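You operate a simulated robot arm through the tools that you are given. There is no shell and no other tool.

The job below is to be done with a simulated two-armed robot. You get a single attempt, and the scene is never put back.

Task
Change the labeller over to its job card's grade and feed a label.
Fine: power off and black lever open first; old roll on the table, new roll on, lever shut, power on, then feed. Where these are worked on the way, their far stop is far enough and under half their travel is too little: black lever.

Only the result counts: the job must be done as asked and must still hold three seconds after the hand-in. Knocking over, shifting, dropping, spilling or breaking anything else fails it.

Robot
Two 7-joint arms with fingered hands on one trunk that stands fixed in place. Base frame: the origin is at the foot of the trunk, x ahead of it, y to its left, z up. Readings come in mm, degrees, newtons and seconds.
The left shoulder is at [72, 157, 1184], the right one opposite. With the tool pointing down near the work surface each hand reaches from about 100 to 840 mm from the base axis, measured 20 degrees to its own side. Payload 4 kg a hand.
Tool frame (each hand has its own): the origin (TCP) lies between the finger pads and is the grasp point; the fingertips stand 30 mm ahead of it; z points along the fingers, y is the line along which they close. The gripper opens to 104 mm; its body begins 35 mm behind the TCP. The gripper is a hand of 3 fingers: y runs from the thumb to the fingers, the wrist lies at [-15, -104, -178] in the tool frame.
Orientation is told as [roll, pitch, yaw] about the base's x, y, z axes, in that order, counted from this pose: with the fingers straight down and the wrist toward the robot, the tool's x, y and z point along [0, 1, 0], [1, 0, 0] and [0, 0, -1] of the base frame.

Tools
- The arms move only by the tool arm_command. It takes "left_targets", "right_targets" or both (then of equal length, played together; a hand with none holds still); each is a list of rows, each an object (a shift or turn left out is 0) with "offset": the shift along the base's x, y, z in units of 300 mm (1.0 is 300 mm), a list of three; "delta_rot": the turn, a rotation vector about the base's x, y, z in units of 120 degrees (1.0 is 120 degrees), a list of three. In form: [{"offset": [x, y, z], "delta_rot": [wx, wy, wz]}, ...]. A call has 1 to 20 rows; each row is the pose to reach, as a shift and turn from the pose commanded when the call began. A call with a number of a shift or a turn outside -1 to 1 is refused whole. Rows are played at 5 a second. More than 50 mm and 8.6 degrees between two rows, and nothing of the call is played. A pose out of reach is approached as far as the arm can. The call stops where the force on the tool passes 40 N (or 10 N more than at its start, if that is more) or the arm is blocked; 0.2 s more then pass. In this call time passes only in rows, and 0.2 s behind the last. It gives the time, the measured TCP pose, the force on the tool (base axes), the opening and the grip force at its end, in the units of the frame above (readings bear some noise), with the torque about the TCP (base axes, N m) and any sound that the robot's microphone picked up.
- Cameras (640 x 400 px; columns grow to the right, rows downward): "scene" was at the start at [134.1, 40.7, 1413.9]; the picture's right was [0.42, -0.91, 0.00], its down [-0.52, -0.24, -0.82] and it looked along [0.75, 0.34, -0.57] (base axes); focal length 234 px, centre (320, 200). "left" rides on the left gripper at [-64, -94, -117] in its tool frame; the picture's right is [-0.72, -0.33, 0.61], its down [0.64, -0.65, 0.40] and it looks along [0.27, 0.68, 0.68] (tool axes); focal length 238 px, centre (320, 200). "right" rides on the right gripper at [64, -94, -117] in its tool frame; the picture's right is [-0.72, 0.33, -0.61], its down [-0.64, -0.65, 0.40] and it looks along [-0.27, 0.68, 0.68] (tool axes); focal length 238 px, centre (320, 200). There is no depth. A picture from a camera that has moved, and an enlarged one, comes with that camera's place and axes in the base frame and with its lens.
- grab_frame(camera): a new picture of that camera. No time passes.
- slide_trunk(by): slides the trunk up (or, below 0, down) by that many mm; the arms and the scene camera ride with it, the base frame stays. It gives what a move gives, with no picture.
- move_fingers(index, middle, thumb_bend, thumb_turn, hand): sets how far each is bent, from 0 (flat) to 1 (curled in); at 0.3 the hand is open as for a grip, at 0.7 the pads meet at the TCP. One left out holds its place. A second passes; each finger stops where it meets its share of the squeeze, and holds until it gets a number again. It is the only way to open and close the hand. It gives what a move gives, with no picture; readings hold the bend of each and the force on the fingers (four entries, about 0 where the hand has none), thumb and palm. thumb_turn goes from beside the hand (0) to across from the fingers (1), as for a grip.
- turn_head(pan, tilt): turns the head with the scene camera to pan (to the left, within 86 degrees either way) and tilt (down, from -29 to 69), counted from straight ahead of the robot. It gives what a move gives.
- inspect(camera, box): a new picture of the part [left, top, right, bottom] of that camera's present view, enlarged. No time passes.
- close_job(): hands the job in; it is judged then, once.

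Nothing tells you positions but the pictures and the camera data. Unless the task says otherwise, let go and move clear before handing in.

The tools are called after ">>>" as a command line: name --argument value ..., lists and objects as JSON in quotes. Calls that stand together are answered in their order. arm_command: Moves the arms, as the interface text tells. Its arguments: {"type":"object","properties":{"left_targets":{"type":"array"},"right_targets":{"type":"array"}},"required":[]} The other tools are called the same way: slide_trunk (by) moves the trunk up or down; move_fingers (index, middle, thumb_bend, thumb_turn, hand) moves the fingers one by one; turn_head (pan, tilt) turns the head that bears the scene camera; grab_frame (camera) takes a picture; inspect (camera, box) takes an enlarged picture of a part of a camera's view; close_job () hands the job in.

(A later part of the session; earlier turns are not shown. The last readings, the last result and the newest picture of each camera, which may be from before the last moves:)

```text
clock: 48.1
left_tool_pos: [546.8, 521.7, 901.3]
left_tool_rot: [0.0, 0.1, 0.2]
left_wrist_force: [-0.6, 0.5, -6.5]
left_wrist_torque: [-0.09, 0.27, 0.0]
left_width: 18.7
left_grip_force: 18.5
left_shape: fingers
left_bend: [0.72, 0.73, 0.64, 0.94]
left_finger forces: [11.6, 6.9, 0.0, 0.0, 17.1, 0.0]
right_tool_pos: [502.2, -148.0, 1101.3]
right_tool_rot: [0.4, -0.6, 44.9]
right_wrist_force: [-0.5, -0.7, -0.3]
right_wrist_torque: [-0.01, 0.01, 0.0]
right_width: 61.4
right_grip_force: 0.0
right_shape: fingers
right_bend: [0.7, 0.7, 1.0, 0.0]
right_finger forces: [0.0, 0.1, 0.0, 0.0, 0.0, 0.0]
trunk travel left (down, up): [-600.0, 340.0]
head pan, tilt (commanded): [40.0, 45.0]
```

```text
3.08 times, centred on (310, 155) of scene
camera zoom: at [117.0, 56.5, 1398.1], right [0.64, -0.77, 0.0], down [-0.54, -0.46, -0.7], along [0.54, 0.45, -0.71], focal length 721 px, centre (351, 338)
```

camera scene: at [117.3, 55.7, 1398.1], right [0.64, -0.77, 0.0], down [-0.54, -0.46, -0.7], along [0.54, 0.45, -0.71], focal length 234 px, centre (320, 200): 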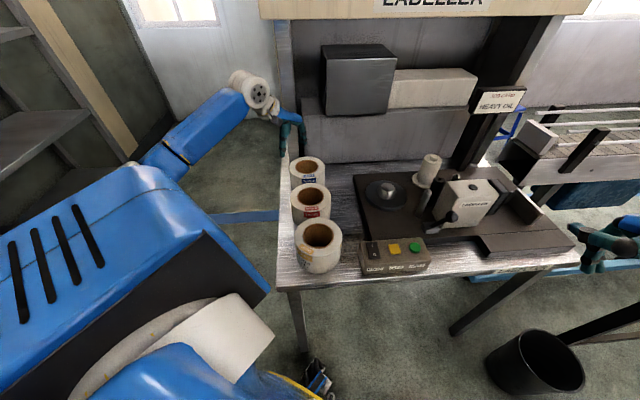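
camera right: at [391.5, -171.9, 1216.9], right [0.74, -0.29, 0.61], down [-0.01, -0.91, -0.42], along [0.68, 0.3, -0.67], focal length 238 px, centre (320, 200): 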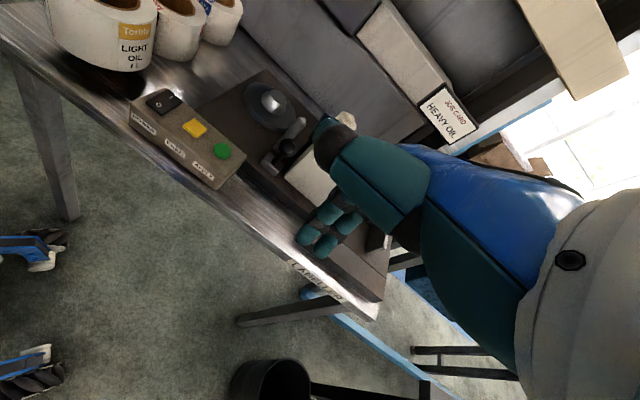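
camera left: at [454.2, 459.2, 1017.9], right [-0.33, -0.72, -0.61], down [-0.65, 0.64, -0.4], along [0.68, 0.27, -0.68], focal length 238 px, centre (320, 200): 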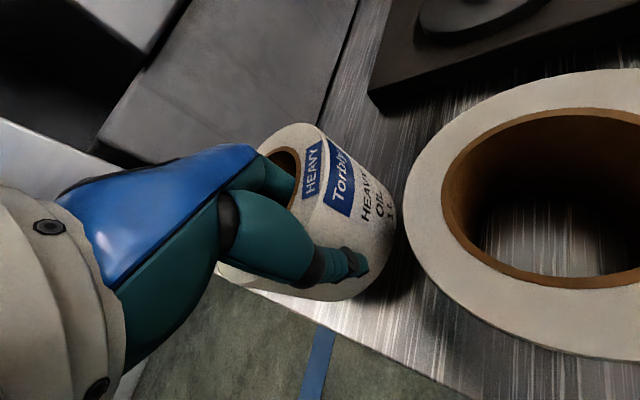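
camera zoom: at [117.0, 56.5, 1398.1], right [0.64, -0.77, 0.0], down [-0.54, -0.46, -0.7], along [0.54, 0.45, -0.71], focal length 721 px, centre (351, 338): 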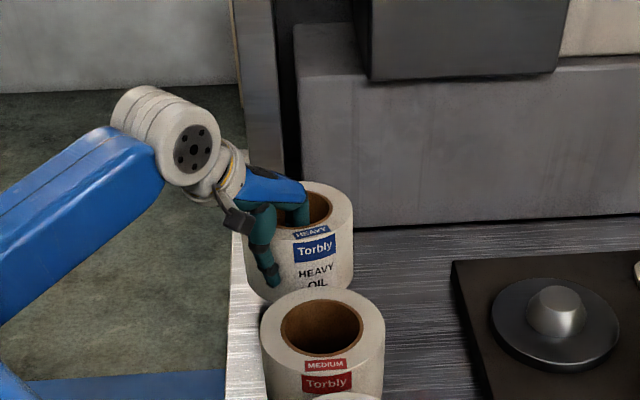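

The HEAVY roll is held (about 6.5 N). I lift it higher, level it by tilting the hand back 11°, and carry it over the spindle.

>>> arm_command --left_targets '[{"offset": [0, 0, 0.12]}, {"offset": [0, 0, 0.24]}, {"offset": [0, 0, 0.36], "delta_rot": [0, -0.045, 0]}, {"offset": [0, 0, 0.38], "delta_rot": [0, -0.09, 0]}, {"offset": [0.053, -0.126, 0.38], "delta_rot": [0, -0.09, 0]}, {"offset": [0.105, -0.252, 0.38], "delta_rot": [0, -0.09, 0]}, {"offset": [0.158, -0.378, 0.38], "delta_rot": [0, -0.09, 0]}, {"offset": [0.211, -0.503, 0.38], "delta_rot": [0, -0.09, 0]}, {"offset": [0.264, -0.629, 0.38], "delta_rot": [0, -0.09, 0]}, {"offset": [0.316, -0.755, 0.38], "delta_rot": [0, -0.09, 0]}, {"offset": [0.369, -0.881, 0.38], "delta_rot": [0, -0.09, 0]}]'

>>> grab_frame --camera "left"

>>> turn_head --pan 22 --tilt 38

>>> inspect --camera "scene" --box '[270, 100, 430, 240]'

>>> inspect --camera "right" --box '[200, 0, 360, 130]'

```text
clock: 50.5
left_tool_pos: [659.4, 257.9, 1014.9]
left_tool_rot: [0.2, -10.7, 0.0]
left_wrist_force: [0.2, 0.5, -5.7]
left_wrist_torque: [-0.05, 0.28, 0.05]
left_width: 19.1
left_grip_force: 19.5
left_shape: fingers
left_bend: [0.72, 0.73, 0.64, 0.94]
left_finger forces: [13.3, 5.8, 0.0, 0.0, 18.7, 0.1]
right_tool_pos: [504.5, -152.6, 1099.0]
right_tool_rot: [0.6, -0.7, 45.0]
right_wrist_force: [0.5, 0.2, -0.3]
right_wrist_torque: [0.03, 0.02, 0.03]
right_width: 61.4
right_grip_force: 0.1
right_shape: fingers
right_bend: [0.7, 0.7, 1.0, 0.0]
right_finger forces: [0.0, 0.1, 0.1, 0.1, 0.0, 0.0]
trunk travel left (down, up): [-600.0, 340.0]
head pan, tilt (commanded): [40.0, 45.0]
```

```text
taken
camera left: at [545.9, 193.8, 1111.0], right [-0.21, -0.72, -0.67], down [-0.57, 0.64, -0.52], along [0.8, 0.27, -0.54], focal length 238 px, centre (320, 200)
```

left: 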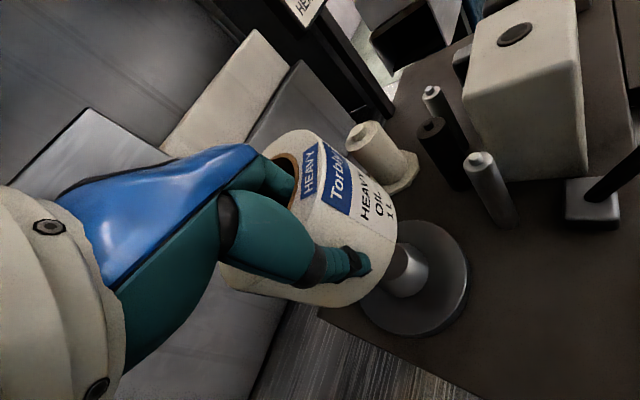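

```text
clock: 51.3
left_tool_pos: [656.8, 258.6, 1015.4]
left_tool_rot: [0.0, -10.7, 0.1]
left_wrist_force: [-0.6, 0.9, -6.1]
left_wrist_torque: [-0.09, 0.27, -0.02]
left_width: 19.3
left_grip_force: 19.4
left_shape: fingers
left_bend: [0.72, 0.73, 0.64, 0.94]
left_finger forces: [12.9, 6.6, 0.1, 0.0, 18.5, 0.1]
right_tool_pos: [503.1, -150.3, 1100.6]
right_tool_rot: [0.6, -0.8, 45.0]
right_wrist_force: [1.0, -0.1, -0.1]
right_wrist_torque: [0.04, 0.0, -0.03]
right_width: 61.0
right_grip_force: 0.1
right_shape: fingers
right_bend: [0.7, 0.7, 1.0, 0.0]
right_finger forces: [0.0, 0.0, 0.0, 0.1, 0.0, 0.1]
trunk travel left (down, up): [-600.0, 340.0]
head pan, tilt (commanded): [22.0, 38.0]
```

```text
2.86 times, centred on (350, 170) of scene
camera zoom: at [135.8, 34.1, 1408.3], right [0.38, -0.93, 0.0], down [-0.57, -0.23, -0.79], along [0.73, 0.3, -0.62], focal length 670 px, centre (234, 286)
```

zoom: 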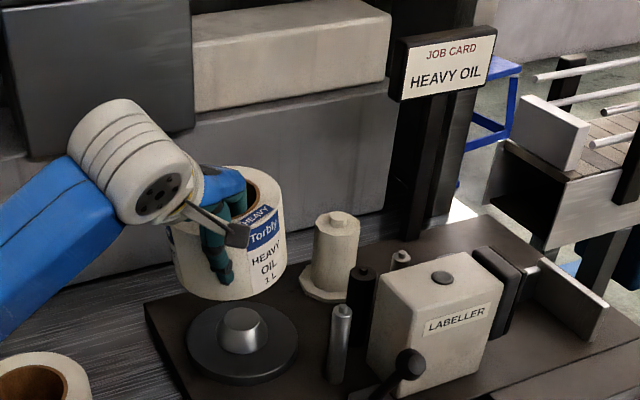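

```text
3.08 times, centred on (280, 65) of right
camera zoom: at [391.7, -173.4, 1216.6], right [0.74, -0.29, 0.61], down [-0.01, -0.91, -0.42], along [0.68, 0.3, -0.67], focal length 733 px, centre (443, 615)
```

zoom: 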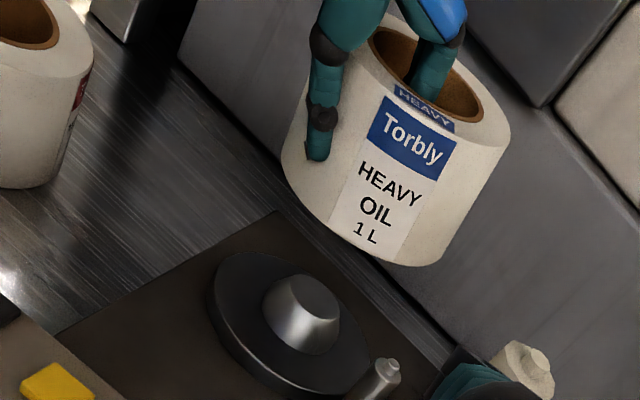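

I need a precise look at the roll's tilt before lowering, so I zoom in from two cameras.

>>> inspect --camera "right" --box '[250, 0, 350, 90]'

>>> inspect --camera "scene" --box '[290, 140, 390, 240]'

>>> inspect --camera "left" --box '[200, 110, 500, 350]'

```text
4.44 times, centred on (300, 45) of right
camera zoom: at [391.7, -173.4, 1216.6], right [0.74, -0.29, 0.61], down [-0.01, -0.91, -0.42], along [0.68, 0.3, -0.67], focal length 1059 px, centre (409, 889)
```

zoom: 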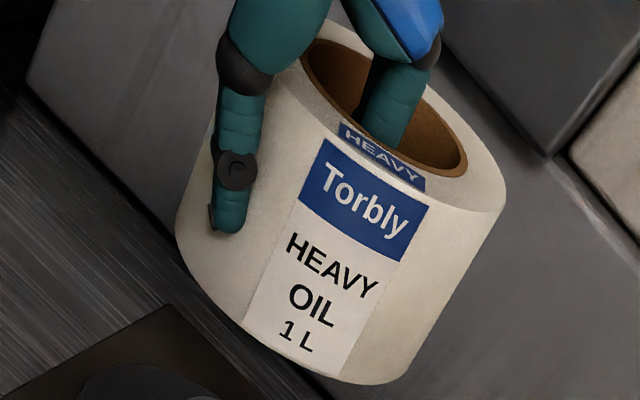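

```text
4.00 times, centred on (340, 190) of scene
camera zoom: at [135.8, 34.1, 1408.3], right [0.38, -0.93, 0.0], down [-0.57, -0.23, -0.79], along [0.73, 0.3, -0.62], focal length 938 px, centre (240, 240)
```

zoom: 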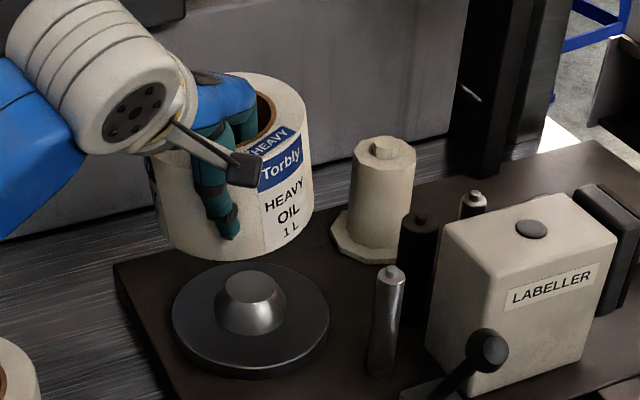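

```text
1.67 times, centred on (350, 230) of left
camera zoom: at [544.1, 195.8, 1111.4], right [-0.21, -0.72, -0.66], down [-0.57, 0.64, -0.52], along [0.8, 0.27, -0.54], focal length 397 px, centre (270, 150)
```

zoom: 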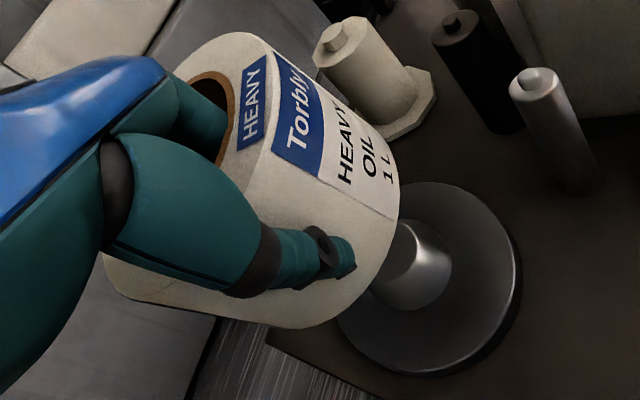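

The label lines show the roll is now over-tilted by about 9°, so it barely sagged in the grip. I take back most of the hand tilt and re-check.

>>> arm_command --left_targets '[{"offset": [0, 0, 0], "delta_rot": [0, 0.035, 0]}, {"offset": [0, 0, 0], "delta_rot": [0, 0.07, 0]}]'

>>> inspect --camera "right" --box '[250, 0, 350, 90]'

>>> inspect --camera "scene" --box '[290, 140, 390, 240]'

>>> inspect --camera "left" --box '[200, 110, 500, 350]'

```text
clock: 51.9
left_tool_pos: [658.7, 258.1, 1014.9]
left_tool_rot: [-0.1, -2.2, 0.2]
left_wrist_force: [0.8, -0.2, -6.7]
left_wrist_torque: [-0.09, 0.28, -0.01]
left_width: 19.0
left_grip_force: 18.8
left_shape: fingers
left_bend: [0.72, 0.73, 0.64, 0.94]
left_finger forces: [12.7, 7.4, 0.1, 0.0, 18.2, 0.0]
right_tool_pos: [503.1, -150.1, 1099.6]
right_tool_rot: [0.5, -0.7, 45.0]
right_wrist_force: [-0.2, 0.9, -0.9]
right_wrist_torque: [0.02, -0.01, 0.0]
right_width: 61.1
right_grip_force: 0.0
right_shape: fingers
right_bend: [0.7, 0.7, 1.0, 0.0]
right_finger forces: [0.1, 0.0, 0.1, 0.0, 0.1, 0.0]
trunk travel left (down, up): [-600.0, 340.0]
head pan, tilt (commanded): [22.0, 38.0]
```

```text
4.44 times, centred on (300, 45) of right
camera zoom: at [392.3, -173.2, 1216.3], right [0.74, -0.29, 0.61], down [-0.01, -0.91, -0.42], along [0.68, 0.3, -0.67], focal length 1059 px, centre (409, 889)
```

zoom: 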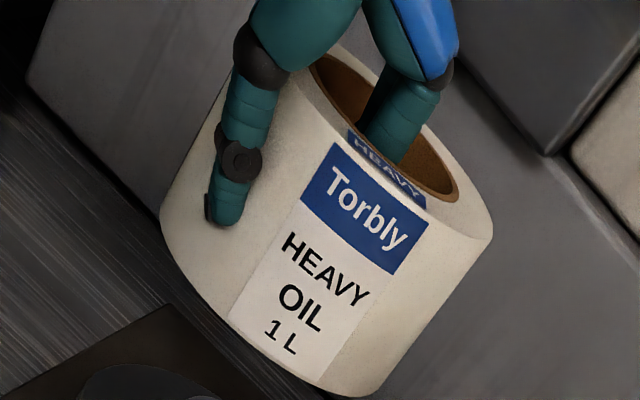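

```text
4.00 times, centred on (340, 190) of scene
camera zoom: at [136.6, 34.3, 1408.2], right [0.38, -0.93, 0.0], down [-0.57, -0.23, -0.79], along [0.73, 0.3, -0.62], focal length 938 px, centre (240, 240)
```

zoom: 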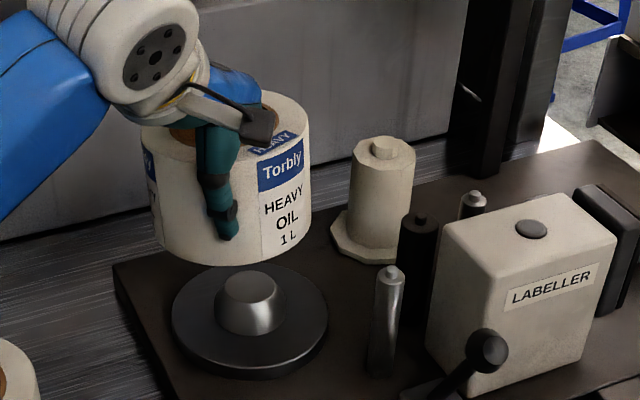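

```text
1.67 times, centred on (350, 230) of left
camera zoom: at [560.3, 195.0, 1126.8], right [-0.3, -0.72, -0.63], down [-0.64, 0.64, -0.43], along [0.71, 0.27, -0.65], focal length 397 px, centre (270, 150)
```

zoom: 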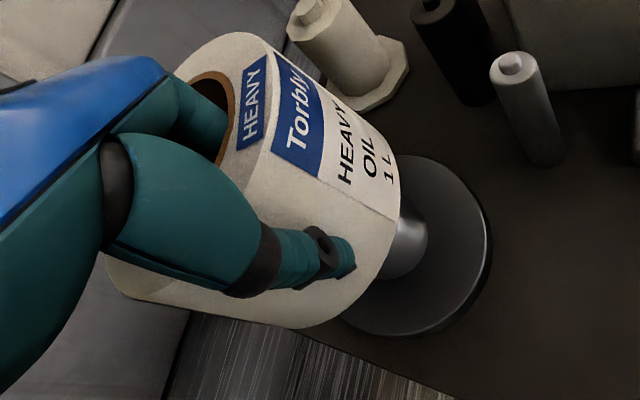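

The roll is now level. The wrist torque and the silhouettes both put its centre about 44 mm ahead and 14 mm left of the grasp point, so it must shift about 4 mm in x and −16 mm in y. I do that, trim 2° of roll and lower to just above the hub.

>>> arm_command --left_targets '[{"offset": [0.013, -0.053, 0], "delta_rot": [0.018, 0, 0]}, {"offset": [0.013, -0.053, -0.1], "delta_rot": [0.018, 0, 0]}, {"offset": [0.013, -0.053, -0.2], "delta_rot": [0.018, 0, 0]}]'

>>> inspect --camera "right" --box '[220, 10, 340, 130]'

>>> inspect --camera "scene" --box '[290, 140, 390, 240]'

>>> inspect --camera "left" --box '[200, 110, 500, 350]'

```text
clock: 52.7
left_tool_pos: [664.5, 243.1, 954.0]
left_tool_rot: [2.2, -2.3, 0.1]
left_wrist_force: [-1.5, 0.6, -6.0]
left_wrist_torque: [-0.1, 0.25, 0.03]
left_width: 18.9
left_grip_force: 19.0
left_shape: fingers
left_bend: [0.72, 0.73, 0.64, 0.94]
left_finger forces: [12.9, 6.6, 0.0, 0.0, 17.9, 0.1]
right_tool_pos: [503.7, -148.8, 1100.6]
right_tool_rot: [0.5, -0.7, 44.9]
right_wrist_force: [-0.1, 0.1, 0.0]
right_wrist_torque: [-0.04, -0.01, 0.02]
right_width: 61.2
right_grip_force: 0.0
right_shape: fingers
right_bend: [0.7, 0.7, 1.0, 0.0]
right_finger forces: [0.1, 0.0, 0.0, 0.0, 0.0, 0.0]
trunk travel left (down, up): [-600.0, 340.0]
head pan, tilt (commanded): [22.0, 38.0]
```

```text
3.33 times, centred on (280, 70) of right
camera zoom: at [391.9, -172.2, 1216.7], right [0.74, -0.29, 0.61], down [-0.01, -0.91, -0.42], along [0.68, 0.3, -0.67], focal length 794 px, centre (453, 633)
```

zoom: 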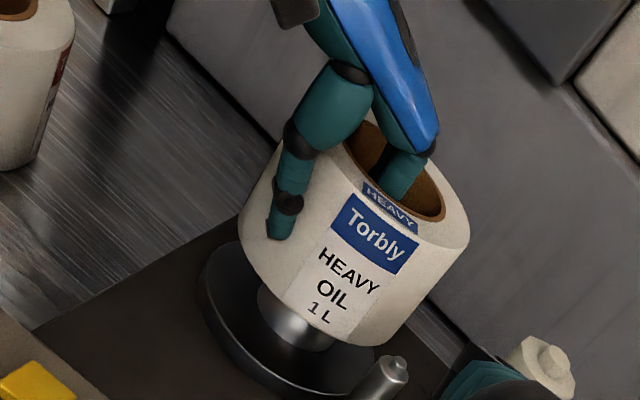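

```text
4.00 times, centred on (340, 190) of scene
camera zoom: at [136.2, 35.5, 1408.3], right [0.37, -0.93, 0.0], down [-0.57, -0.23, -0.79], along [0.73, 0.29, -0.62], focal length 938 px, centre (240, 240)
```

zoom: 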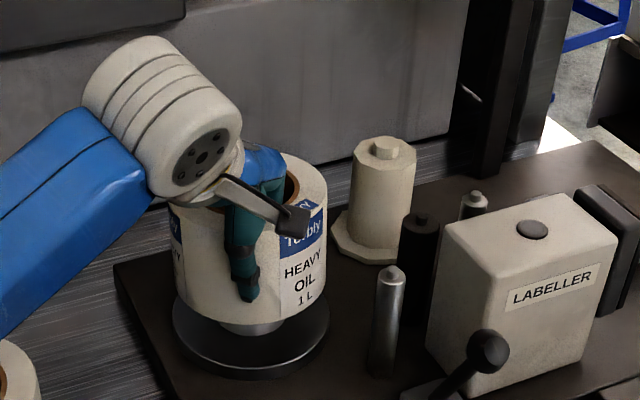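

```text
1.67 times, centred on (350, 230) of left
camera zoom: at [565.6, 175.6, 1064.2], right [-0.3, -0.7, -0.65], down [-0.64, 0.66, -0.41], along [0.71, 0.29, -0.64], focal length 397 px, centre (270, 150)
```

zoom: 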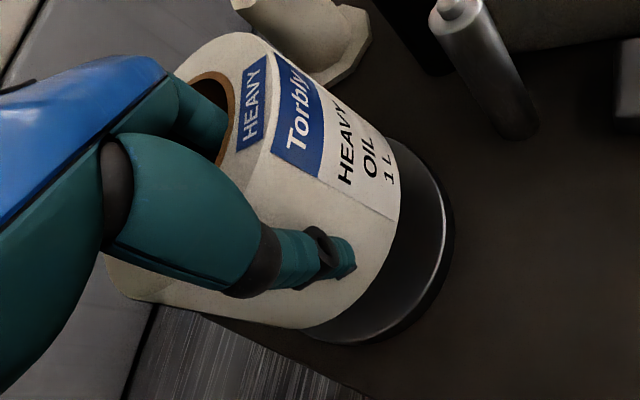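

The roll is aligned over the hub within a few millimetres. I nudge it slightly and lower it onto the spindle, watching the forces.

>>> arm_command --left_targets '[{"offset": [-0.01, -0.003, -0.03]}, {"offset": [-0.01, -0.003, -0.07]}, {"offset": [-0.01, -0.003, -0.1]}, {"offset": [-0.01, -0.003, -0.125]}]'

>>> inspect --camera "right" --box '[220, 10, 340, 130]'

>>> inspect --camera "scene" --box '[290, 140, 390, 240]'

>>> inspect --camera "left" --box '[200, 110, 500, 350]'

```text
clock: 53.7
left_tool_pos: [660.3, 241.8, 920.0]
left_tool_rot: [2.2, -2.3, 0.0]
left_wrist_force: [0.3, 1.5, -5.0]
left_wrist_torque: [0.04, 0.14, 0.05]
left_width: 19.0
left_grip_force: 18.5
left_shape: fingers
left_bend: [0.72, 0.73, 0.64, 0.94]
left_finger forces: [13.4, 6.4, 0.1, 0.0, 17.2, 0.1]
right_tool_pos: [502.4, -150.0, 1100.2]
right_tool_rot: [0.5, -0.6, 44.9]
right_wrist_force: [0.0, -0.5, -0.2]
right_wrist_torque: [-0.01, 0.01, 0.03]
right_width: 61.0
right_grip_force: 0.2
right_shape: fingers
right_bend: [0.7, 0.7, 1.0, 0.0]
right_finger forces: [0.0, 0.0, 0.0, 0.0, 0.1, 0.0]
trunk travel left (down, up): [-600.0, 340.0]
head pan, tilt (commanded): [22.0, 38.0]
```

```text
3.33 times, centred on (280, 70) of right
camera zoom: at [392.2, -172.7, 1216.5], right [0.74, -0.29, 0.61], down [-0.01, -0.91, -0.42], along [0.68, 0.3, -0.67], focal length 794 px, centre (453, 633)
```

zoom: 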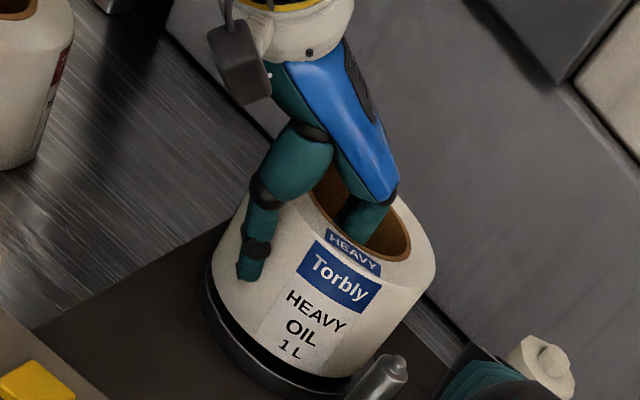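

```text
4.00 times, centred on (340, 190) of scene
camera zoom: at [136.3, 35.0, 1408.2], right [0.38, -0.93, 0.0], down [-0.57, -0.23, -0.79], along [0.73, 0.3, -0.62], focal length 938 px, centre (240, 240)
```

zoom: 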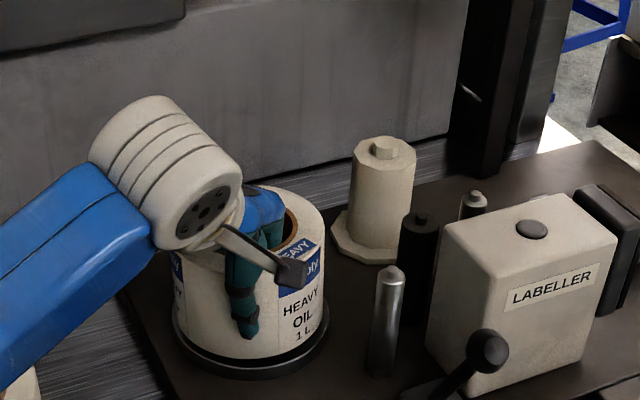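

```text
1.67 times, centred on (350, 230) of left
camera zoom: at [562.8, 173.9, 1027.6], right [-0.3, -0.7, -0.65], down [-0.64, 0.66, -0.4], along [0.71, 0.29, -0.64], focal length 397 px, centre (270, 150)
```

zoom: 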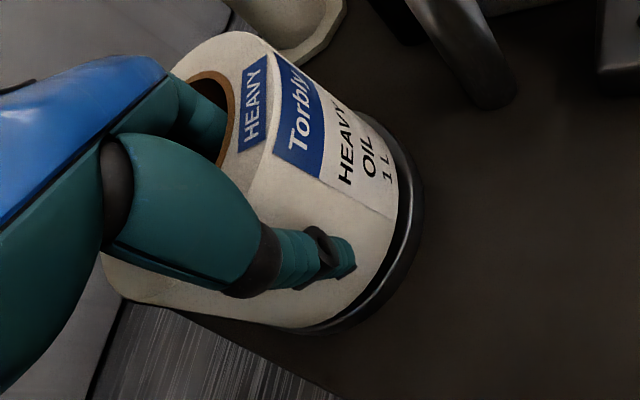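

A slight contact is starting, with the roll nearly seated. I continue down in small steps.

>>> arm_command --left_targets '[{"offset": [0, 0, -0.012]}, {"offset": [0, 0, -0.024]}, {"offset": [0, 0, -0.034]}]'

>>> inspect --camera "right" --box '[220, 10, 340, 130]'

>>> inspect --camera "scene" --box '[290, 140, 390, 240]'

>>> inspect --camera "left" --box '[200, 110, 500, 350]'

```text
clock: 54.5
left_tool_pos: [660.2, 239.0, 909.5]
left_tool_rot: [2.3, -2.4, 0.1]
left_wrist_force: [1.7, 0.1, -3.9]
left_wrist_torque: [0.0, 0.04, 0.0]
left_width: 18.7
left_grip_force: 18.7
left_shape: fingers
left_bend: [0.73, 0.74, 0.63, 0.94]
left_finger forces: [13.5, 7.2, 0.0, 0.1, 17.7, 0.1]
right_tool_pos: [502.2, -150.8, 1099.9]
right_tool_rot: [0.4, -0.8, 44.9]
right_wrist_force: [0.6, -0.8, 0.2]
right_wrist_torque: [0.01, 0.0, 0.0]
right_width: 61.0
right_grip_force: 0.0
right_shape: fingers
right_bend: [0.7, 0.7, 1.0, 0.0]
right_finger forces: [0.1, 0.0, 0.1, 0.0, 0.1, 0.0]
trunk travel left (down, up): [-600.0, 340.0]
head pan, tilt (commanded): [22.0, 38.0]
```

```text
3.33 times, centred on (280, 70) of right
camera zoom: at [391.7, -173.4, 1216.6], right [0.74, -0.29, 0.61], down [-0.01, -0.91, -0.42], along [0.68, 0.3, -0.67], focal length 794 px, centre (453, 633)
```

zoom: 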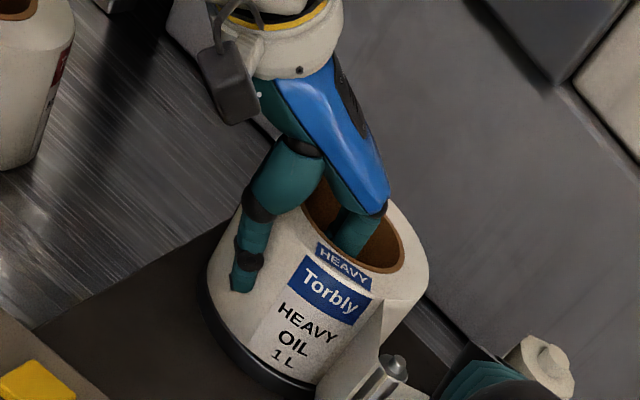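

```text
4.00 times, centred on (340, 190) of scene
camera zoom: at [135.8, 34.2, 1408.3], right [0.37, -0.93, 0.0], down [-0.57, -0.23, -0.79], along [0.73, 0.3, -0.62], focal length 938 px, centre (240, 240)
```

zoom: 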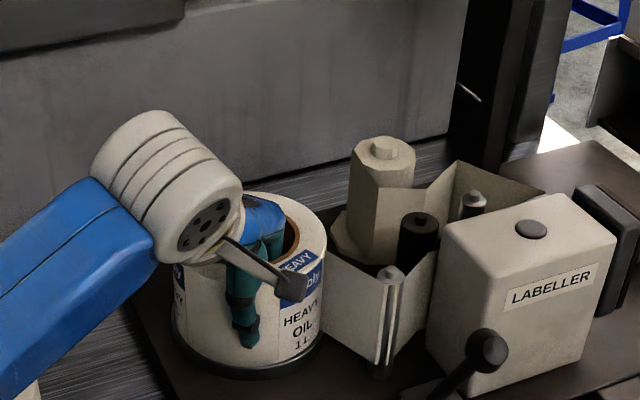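

```text
1.67 times, centred on (350, 230) of left
camera zoom: at [561.7, 172.7, 1018.5], right [-0.3, -0.7, -0.65], down [-0.64, 0.66, -0.41], along [0.71, 0.29, -0.64], focal length 397 px, centre (270, 150)
```

zoom: 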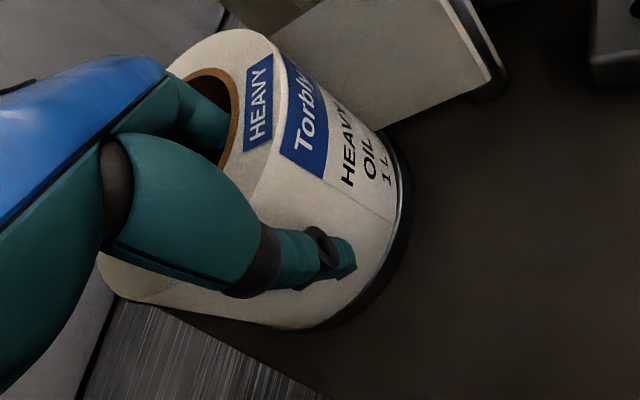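

The web has reappeared, so the machine recognises the HEAVY roll as mounted. I lower the last few millimetres and then release.

>>> arm_command --left_targets '[{"offset": [0, 0, -0.007]}, {"offset": [0, 0, -0.014]}]'

>>> inspect --camera "left" --box '[200, 110, 500, 350]'

```text
clock: 55.1
left_tool_pos: [660.1, 238.6, 908.1]
left_tool_rot: [2.2, -2.7, 0.0]
left_wrist_force: [4.9, 0.9, 10.1]
left_wrist_torque: [-0.02, 0.1, -0.04]
left_width: 18.9
left_grip_force: 21.4
left_shape: fingers
left_bend: [0.73, 0.74, 0.64, 0.94]
left_finger forces: [15.2, 9.4, 0.0, 0.1, 17.6, 0.0]
right_tool_pos: [501.0, -152.5, 1101.6]
right_tool_rot: [0.3, -0.9, 44.8]
right_wrist_force: [-0.7, 0.7, -1.1]
right_wrist_torque: [-0.01, -0.02, 0.01]
right_width: 61.3
right_grip_force: 0.0
right_shape: fingers
right_bend: [0.7, 0.7, 1.0, 0.0]
right_finger forces: [0.0, 0.0, 0.1, 0.0, 0.1, 0.0]
trunk travel left (down, up): [-600.0, 340.0]
head pan, tilt (commanded): [22.0, 38.0]
```

```text
1.67 times, centred on (350, 230) of left
camera zoom: at [560.9, 172.4, 1016.6], right [-0.3, -0.69, -0.66], down [-0.63, 0.66, -0.41], along [0.71, 0.29, -0.63], focal length 397 px, centre (270, 150)
```

zoom: 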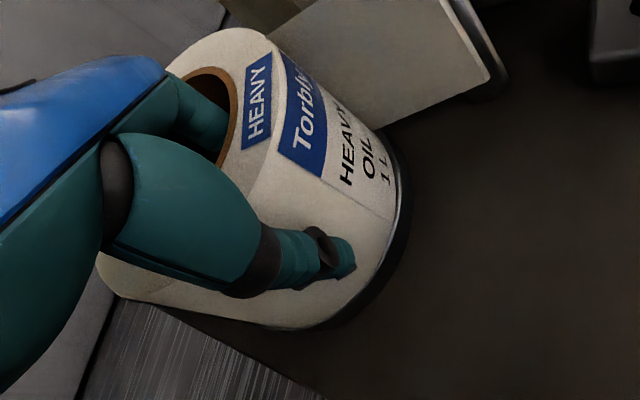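

It is firmly seated (about +10 N). I open the hand.

>>> move_fingers --hand "left" --index 0.42 --middle 0.42 --thumb_bend 0.42

>>> grab_frame --camera "left"

>>> inspect --camera "right" --box '[220, 10, 340, 130]'

>>> inspect --camera "scene" --box '[290, 140, 390, 240]'

```text
clock: 56.1
left_tool_pos: [660.3, 239.8, 905.8]
left_tool_rot: [2.3, -2.3, -0.1]
left_wrist_force: [-1.7, 0.3, 1.6]
left_wrist_torque: [0.06, -0.09, 0.01]
left_width: 72.2
left_grip_force: 0.3
left_shape: fingers
left_bend: [0.42, 0.42, 0.42, 0.97]
left_finger forces: [0.0, 1.7, 0.1, 0.0, 0.0, 0.1]
right_tool_pos: [500.2, -151.6, 1102.9]
right_tool_rot: [0.4, -0.8, 44.8]
right_wrist_force: [-0.2, -0.5, -0.2]
right_wrist_torque: [0.03, 0.05, 0.01]
right_width: 61.1
right_grip_force: 0.1
right_shape: fingers
right_bend: [0.7, 0.7, 1.0, 0.0]
right_finger forces: [0.0, 0.1, 0.1, 0.0, 0.1, 0.0]
trunk travel left (down, up): [-600.0, 340.0]
head pan, tilt (commanded): [22.0, 38.0]
```

```text
taken
camera left: at [560.5, 172.5, 1014.3], right [-0.3, -0.69, -0.65], down [-0.64, 0.66, -0.41], along [0.71, 0.29, -0.64], focal length 238 px, centre (320, 200)
```

left: 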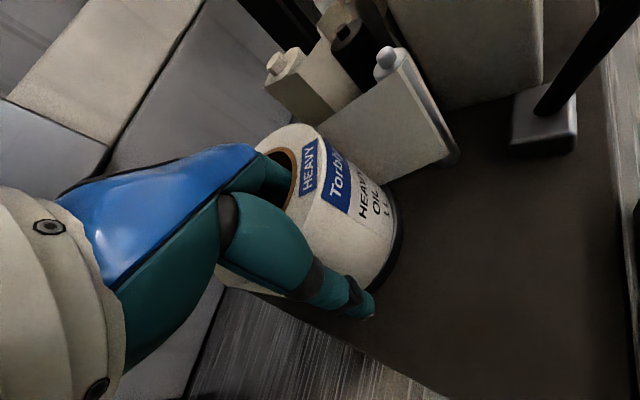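

```text
3.33 times, centred on (280, 70) of right
camera zoom: at [390.5, -173.7, 1217.0], right [0.74, -0.29, 0.61], down [-0.01, -0.91, -0.42], along [0.68, 0.3, -0.67], focal length 794 px, centre (453, 633)
```

zoom: 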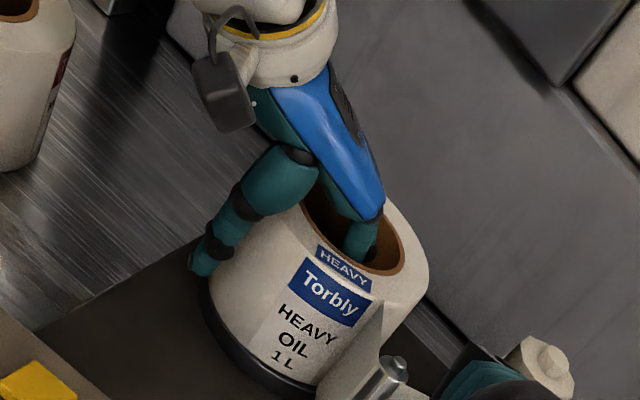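

```text
4.00 times, centred on (340, 190) of scene
camera zoom: at [133.8, 33.7, 1408.6], right [0.38, -0.93, 0.0], down [-0.57, -0.23, -0.79], along [0.73, 0.3, -0.62], focal length 938 px, centre (240, 240)
```

zoom: 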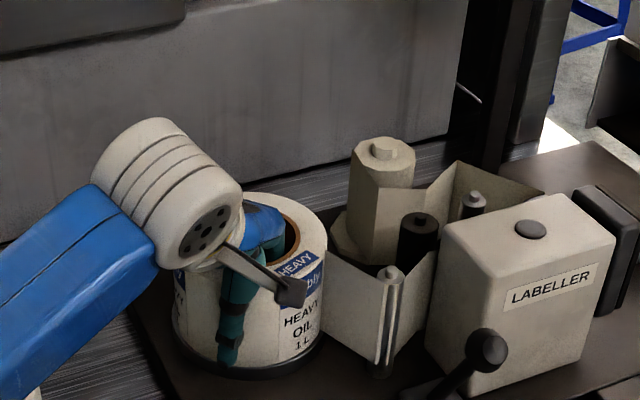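

The roll is released and seated. I lift the left hand straight out and park it to the left.

>>> arm_command --left_targets '[{"offset": [0, 0, 0.03]}, {"offset": [0, 0, 0.08]}, {"offset": [0, 0, 0.16]}, {"offset": [0, 0, 0.28]}, {"offset": [0, 0, 0.42]}, {"offset": [-0.06, 0.08, 0.52]}, {"offset": [-0.12, 0.18, 0.6]}, {"offset": [-0.2, 0.3, 0.65]}, {"offset": [-0.3, 0.42, 0.68]}]'

>>> grab_frame --camera "left"

>>> grab_frame --camera "scene"

>>> inspect --camera "right" --box '[200, 20, 360, 180]'

```text
clock: 58.1
left_tool_pos: [568.5, 368.1, 1108.3]
left_tool_rot: [2.1, -2.5, 0.0]
left_wrist_force: [-0.4, 0.7, -0.3]
left_wrist_torque: [0.01, 0.01, 0.01]
left_width: 72.4
left_grip_force: 0.2
left_shape: fingers
left_bend: [0.42, 0.42, 0.42, 0.97]
left_finger forces: [0.0, 0.1, 0.0, 0.1, 0.0, 0.0]
right_tool_pos: [500.0, -148.3, 1102.7]
right_tool_rot: [0.3, -0.6, 44.8]
right_wrist_force: [0.0, 0.1, 0.1]
right_wrist_torque: [0.02, -0.01, -0.02]
right_width: 60.9
right_grip_force: 0.1
right_shape: fingers
right_bend: [0.7, 0.7, 1.0, 0.0]
right_finger forces: [0.0, 0.1, 0.1, 0.1, 0.0, 0.1]
trunk travel left (down, up): [-600.0, 340.0]
head pan, tilt (commanded): [22.0, 38.0]
```

```text
taken
camera left: at [468.8, 301.2, 1217.8], right [-0.3, -0.7, -0.65], down [-0.64, 0.66, -0.41], along [0.71, 0.29, -0.64], focal length 238 px, centre (320, 200)
```

left: 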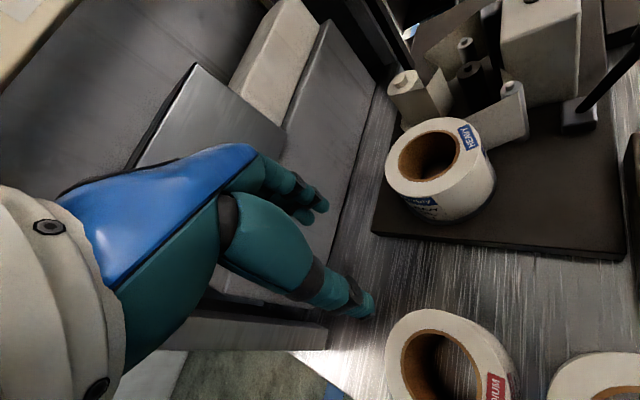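

```text
taken
camera scene: at [131.8, 36.6, 1408.7], right [0.37, -0.93, 0.0], down [-0.57, -0.23, -0.79], along [0.73, 0.29, -0.62], focal length 234 px, centre (320, 200)
```

scene: 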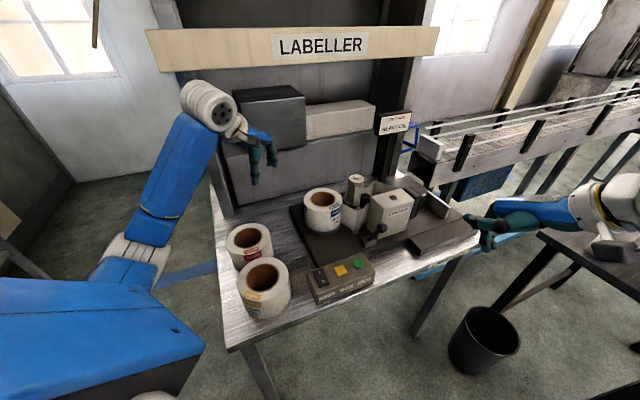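

```text
2.50 times, centred on (280, 100) of right
camera zoom: at [388.8, -171.5, 1218.0], right [0.73, -0.29, 0.61], down [-0.01, -0.91, -0.42], along [0.68, 0.3, -0.67], focal length 596 px, centre (420, 450)
```

zoom: 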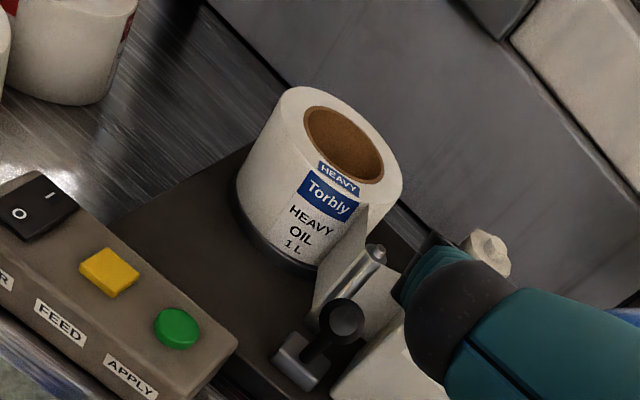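

The HEAVY roll sits level on the spindle and the web is threaded. Next the right hand moves in front of the open lever to push it shut.

>>> arm_command --right_targets '[{"offset": [0.055, 0.095, -0.035]}, {"offset": [0.11, 0.19, -0.07]}, {"offset": [0.165, 0.285, -0.105]}, {"offset": [0.22, 0.38, -0.14]}, {"offset": [0.275, 0.475, -0.175]}, {"offset": [0.323, 0.556, -0.207]}]'

>>> grab_frame --camera "right"

>>> inspect --camera "scene" --box '[330, 160, 450, 270]'

>>> inspect --camera "left" --box '[440, 0, 640, 150]'

```text
clock: 59.5
left_tool_pos: [569.8, 368.5, 1106.7]
left_tool_rot: [2.1, -2.5, 0.0]
left_wrist_force: [0.0, -0.3, -0.4]
left_wrist_torque: [-0.04, 0.02, 0.01]
left_width: 72.3
left_grip_force: 0.1
left_shape: fingers
left_bend: [0.42, 0.42, 0.42, 0.97]
left_finger forces: [0.0, 0.0, 0.0, 0.1, 0.0, 0.0]
right_tool_pos: [597.2, 18.7, 1036.9]
right_tool_rot: [0.3, -0.6, 44.8]
right_wrist_force: [-0.5, 1.3, -0.6]
right_wrist_torque: [-0.04, -0.01, 0.02]
right_width: 60.9
right_grip_force: 0.1
right_shape: fingers
right_bend: [0.7, 0.7, 1.0, 0.0]
right_finger forces: [0.0, 0.0, 0.0, 0.0, 0.0, 0.0]
trunk travel left (down, up): [-600.0, 340.0]
head pan, tilt (commanded): [22.0, 38.0]
```

```text
taken
camera right: at [486.1, -4.2, 1152.9], right [0.74, -0.29, 0.61], down [-0.01, -0.91, -0.41], along [0.68, 0.3, -0.67], focal length 238 px, centre (320, 200)
```

right: 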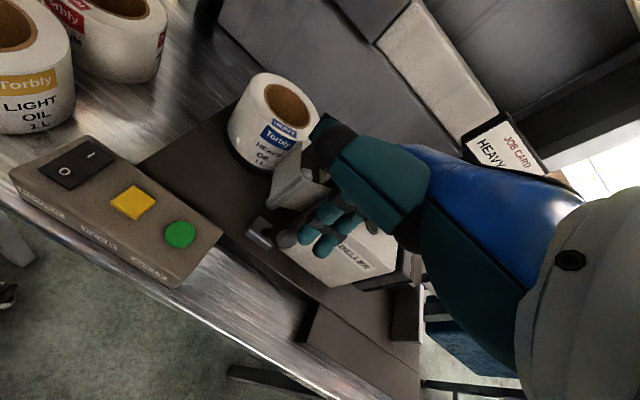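

```text
3.64 times, centred on (390, 215) of scene
camera zoom: at [135.3, 37.7, 1408.3], right [0.37, -0.93, 0.0], down [-0.57, -0.23, -0.79], along [0.73, 0.29, -0.62], focal length 852 px, centre (66, 146)
```

zoom: 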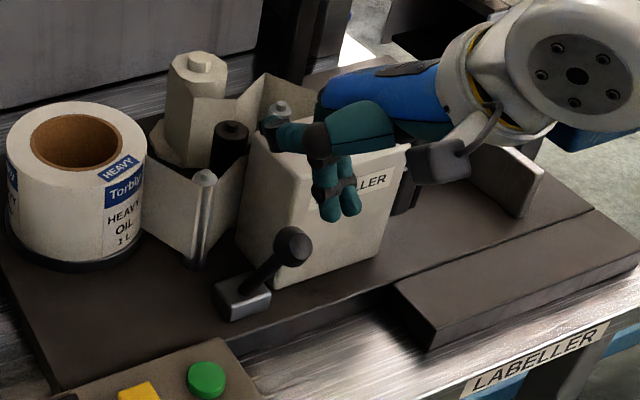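

```text
2.67 times, centred on (540, 75) of left
camera zoom: at [471.6, 301.9, 1216.3], right [-0.3, -0.7, -0.65], down [-0.64, 0.66, -0.41], along [0.71, 0.29, -0.64], focal length 636 px, centre (-267, 533)
```

zoom: 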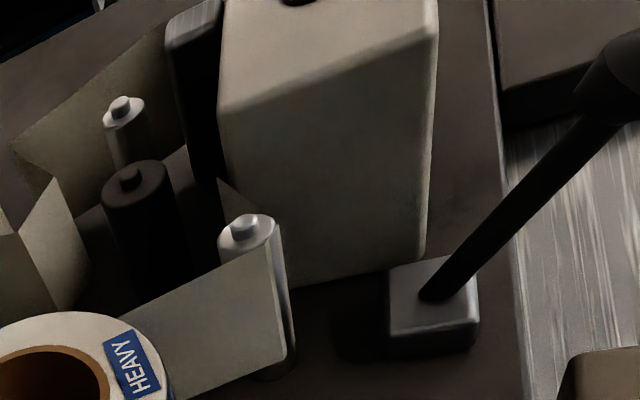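

The fingers are in front of and above the knob. I lower them and begin pushing the knob away from the operator.

>>> arm_command --right_targets '[{"offset": [0.003, -0.003, -0.1]}, {"offset": [0.003, -0.003, -0.2]}, {"offset": [0.003, -0.003, -0.265]}, {"offset": [0.038, 0.032, -0.265]}, {"offset": [0.074, 0.068, -0.265]}, {"offset": [0.109, 0.103, -0.255]}]'

>>> grab_frame --camera "right"

>>> inspect --camera "scene" --box '[330, 160, 450, 270]'

>>> inspect --camera "left" --box '[440, 0, 640, 150]'

```text
clock: 60.9
left_tool_pos: [569.0, 369.1, 1108.2]
left_tool_rot: [2.1, -2.4, 0.1]
left_wrist_force: [0.2, 0.0, -0.3]
left_wrist_torque: [0.01, -0.02, -0.01]
left_width: 72.4
left_grip_force: 0.0
left_shape: fingers
left_bend: [0.42, 0.42, 0.42, 0.97]
left_finger forces: [0.0, 0.0, 0.0, 0.0, 0.0, 0.0]
right_tool_pos: [630.5, 47.8, 960.2]
right_tool_rot: [0.4, -0.5, 44.9]
right_wrist_force: [0.3, -0.8, 0.4]
right_wrist_torque: [0.03, -0.02, -0.07]
right_width: 61.2
right_grip_force: 0.4
right_shape: fingers
right_bend: [0.7, 0.7, 1.0, 0.0]
right_finger forces: [0.0, 1.0, 0.1, 0.0, 0.0, 0.0]
trunk travel left (down, up): [-600.0, 340.0]
head pan, tilt (commanded): [22.0, 38.0]
```

```text
taken
camera right: at [520.2, 26.0, 1076.5], right [0.74, -0.29, 0.61], down [-0.01, -0.91, -0.42], along [0.68, 0.3, -0.67], focal length 238 px, centre (320, 200)
```

right: 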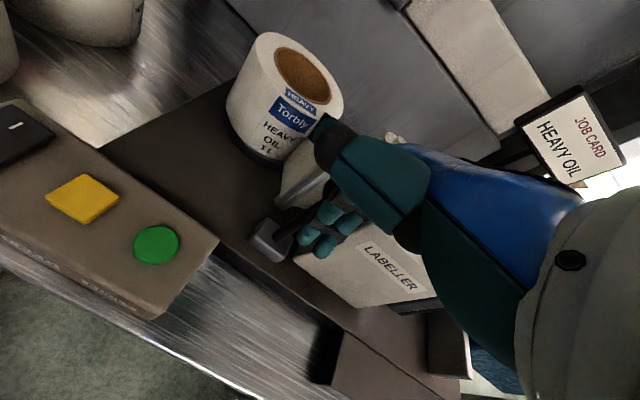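

```text
3.64 times, centred on (390, 215) of scene
camera zoom: at [135.2, 37.2, 1408.3], right [0.38, -0.93, 0.0], down [-0.57, -0.23, -0.79], along [0.73, 0.29, -0.62], focal length 852 px, centre (66, 146)
```

zoom: 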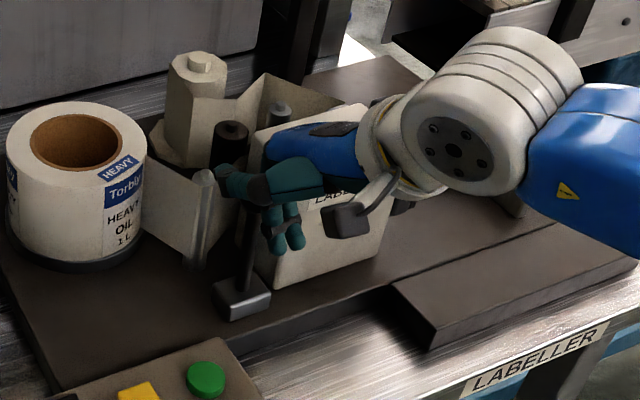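

```text
2.67 times, centred on (540, 75) of left
camera zoom: at [471.3, 301.5, 1216.5], right [-0.3, -0.7, -0.65], down [-0.64, 0.66, -0.41], along [0.71, 0.29, -0.64], focal length 636 px, centre (-267, 533)
```

zoom: 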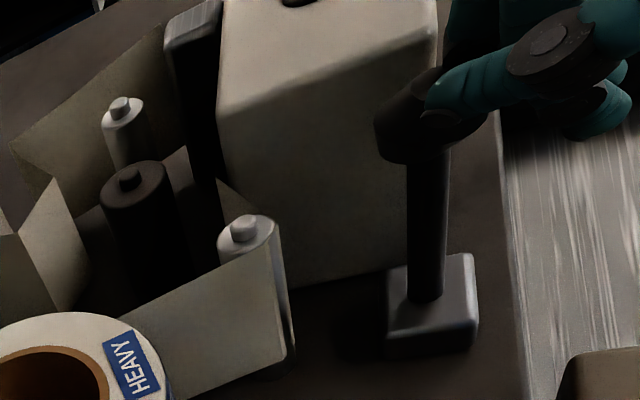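

The lever is rising and about vertical. I keep pushing toward the shut stop.

>>> arm_command --right_targets '[{"offset": [0.035, 0.035, 0.01]}, {"offset": [0.071, 0.071, 0.015]}, {"offset": [0.106, 0.106, 0.015]}, {"offset": [0.13, 0.13, 0.01]}]'

>>> grab_frame --camera "right"

>>> inspect --camera "scene" --box '[330, 160, 450, 270]'

>>> inspect --camera "left" --box '[440, 0, 640, 150]'

```text
clock: 61.9
left_tool_pos: [567.1, 365.0, 1108.2]
left_tool_rot: [2.4, -2.5, 0.0]
left_wrist_force: [0.0, 0.4, 0.2]
left_wrist_torque: [-0.01, -0.04, -0.02]
left_width: 72.3
left_grip_force: 0.0
left_shape: fingers
left_bend: [0.42, 0.42, 0.42, 0.97]
left_finger forces: [0.0, 0.1, 0.1, 0.0, 0.0, 0.1]
right_tool_pos: [668.9, 83.5, 964.3]
right_tool_rot: [0.3, -0.8, 44.8]
right_wrist_force: [-2.8, -4.9, 0.7]
right_wrist_torque: [0.0, 0.0, -0.02]
right_width: 61.9
right_grip_force: 2.3
right_shape: fingers
right_bend: [0.7, 0.71, 1.0, 0.0]
right_finger forces: [2.0, 4.1, 0.0, 0.1, 0.0, 0.0]
trunk travel left (down, up): [-600.0, 340.0]
head pan, tilt (commanded): [22.0, 38.0]
```

```text
taken
camera right: at [558.3, 60.6, 1080.8], right [0.74, -0.29, 0.61], down [-0.01, -0.91, -0.42], along [0.68, 0.3, -0.67], focal length 238 px, centre (320, 200)
```

right: 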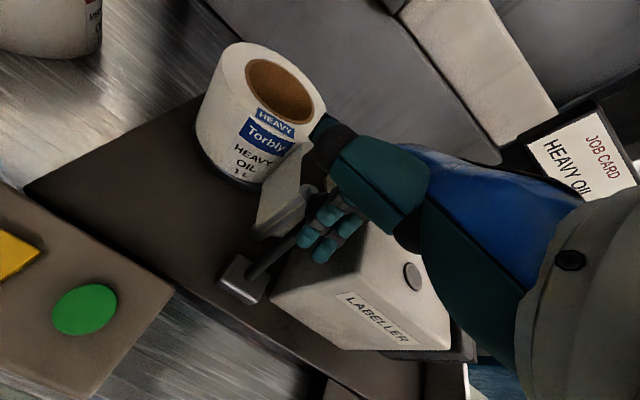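

```text
3.64 times, centred on (390, 215) of scene
camera zoom: at [132.1, 33.0, 1408.8], right [0.37, -0.93, 0.0], down [-0.57, -0.23, -0.79], along [0.73, 0.3, -0.62], focal length 852 px, centre (66, 146)
```

zoom: 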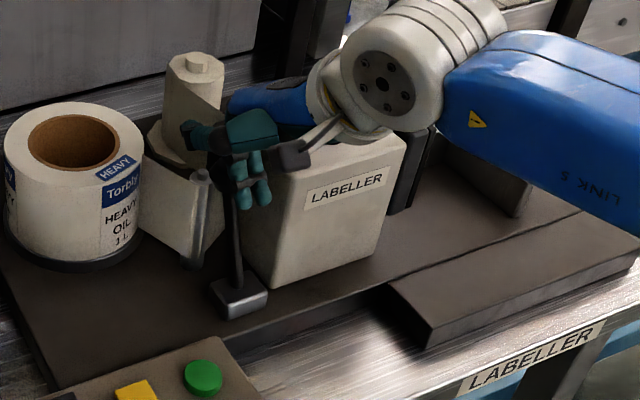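

```text
2.67 times, centred on (540, 75) of left
camera zoom: at [469.0, 297.4, 1218.5], right [-0.3, -0.69, -0.66], down [-0.64, 0.66, -0.41], along [0.71, 0.29, -0.64], focal length 636 px, centre (-267, 533)
```

zoom: 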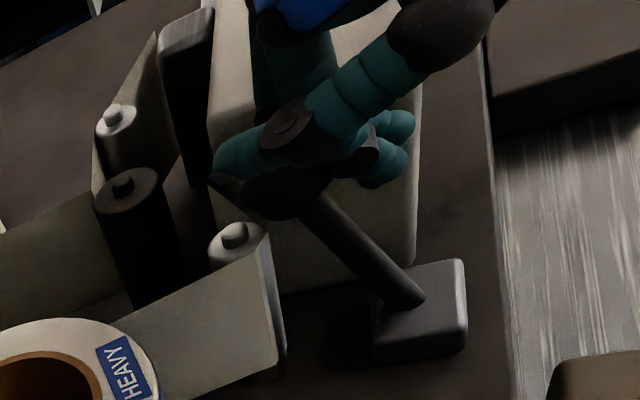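

The resistance is rising (about 6 N) and the lever leans back as it did at first. I push a little more to be sure it is at the stop.

>>> arm_command --right_targets '[{"offset": [0.012, 0.012, 0]}, {"offset": [0.024, 0.024, 0]}]'

>>> inspect --camera "left" --box '[440, 0, 640, 150]'

>>> inspect --camera "scene" --box '[330, 160, 450, 270]'

```text
clock: 62.5
left_tool_pos: [565.7, 363.2, 1111.7]
left_tool_rot: [2.4, -2.5, 0.2]
left_wrist_force: [-1.2, -0.8, 0.1]
left_wrist_torque: [0.02, 0.0, -0.04]
left_width: 72.3
left_grip_force: 0.1
left_shape: fingers
left_bend: [0.42, 0.42, 0.42, 0.97]
left_finger forces: [0.0, 0.1, 0.1, 0.0, 0.0, 0.1]
right_tool_pos: [675.0, 86.4, 965.4]
right_tool_rot: [0.3, -0.9, 44.8]
right_wrist_force: [-12.8, -14.9, 3.8]
right_wrist_torque: [-0.1, 0.08, -0.04]
right_width: 63.9
right_grip_force: 9.8
right_shape: fingers
right_bend: [0.71, 0.71, 1.0, 0.0]
right_finger forces: [10.6, 9.0, 0.1, 0.0, 0.0, 0.0]
trunk travel left (down, up): [-600.0, 340.0]
head pan, tilt (commanded): [22.0, 38.0]
```

```text
2.67 times, centred on (540, 75) of left
camera zoom: at [467.8, 294.8, 1219.6], right [-0.3, -0.69, -0.66], down [-0.64, 0.66, -0.41], along [0.71, 0.3, -0.64], focal length 636 px, centre (-267, 533)
```

zoom: 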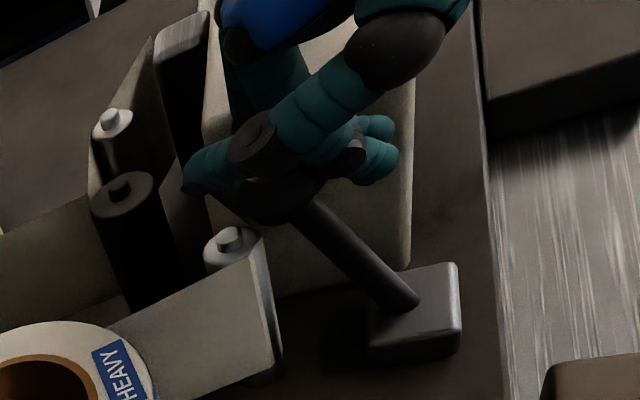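

```text
3.64 times, centred on (390, 215) of scene
camera zoom: at [129.9, 29.5, 1409.1], right [0.37, -0.93, 0.0], down [-0.57, -0.23, -0.79], along [0.73, 0.3, -0.61], focal length 852 px, centre (66, 146)
```

zoom: 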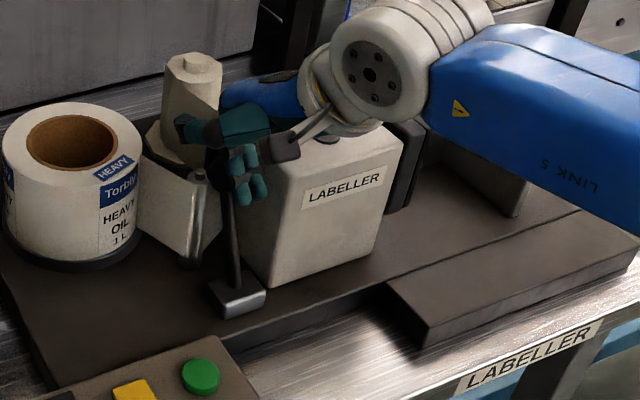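

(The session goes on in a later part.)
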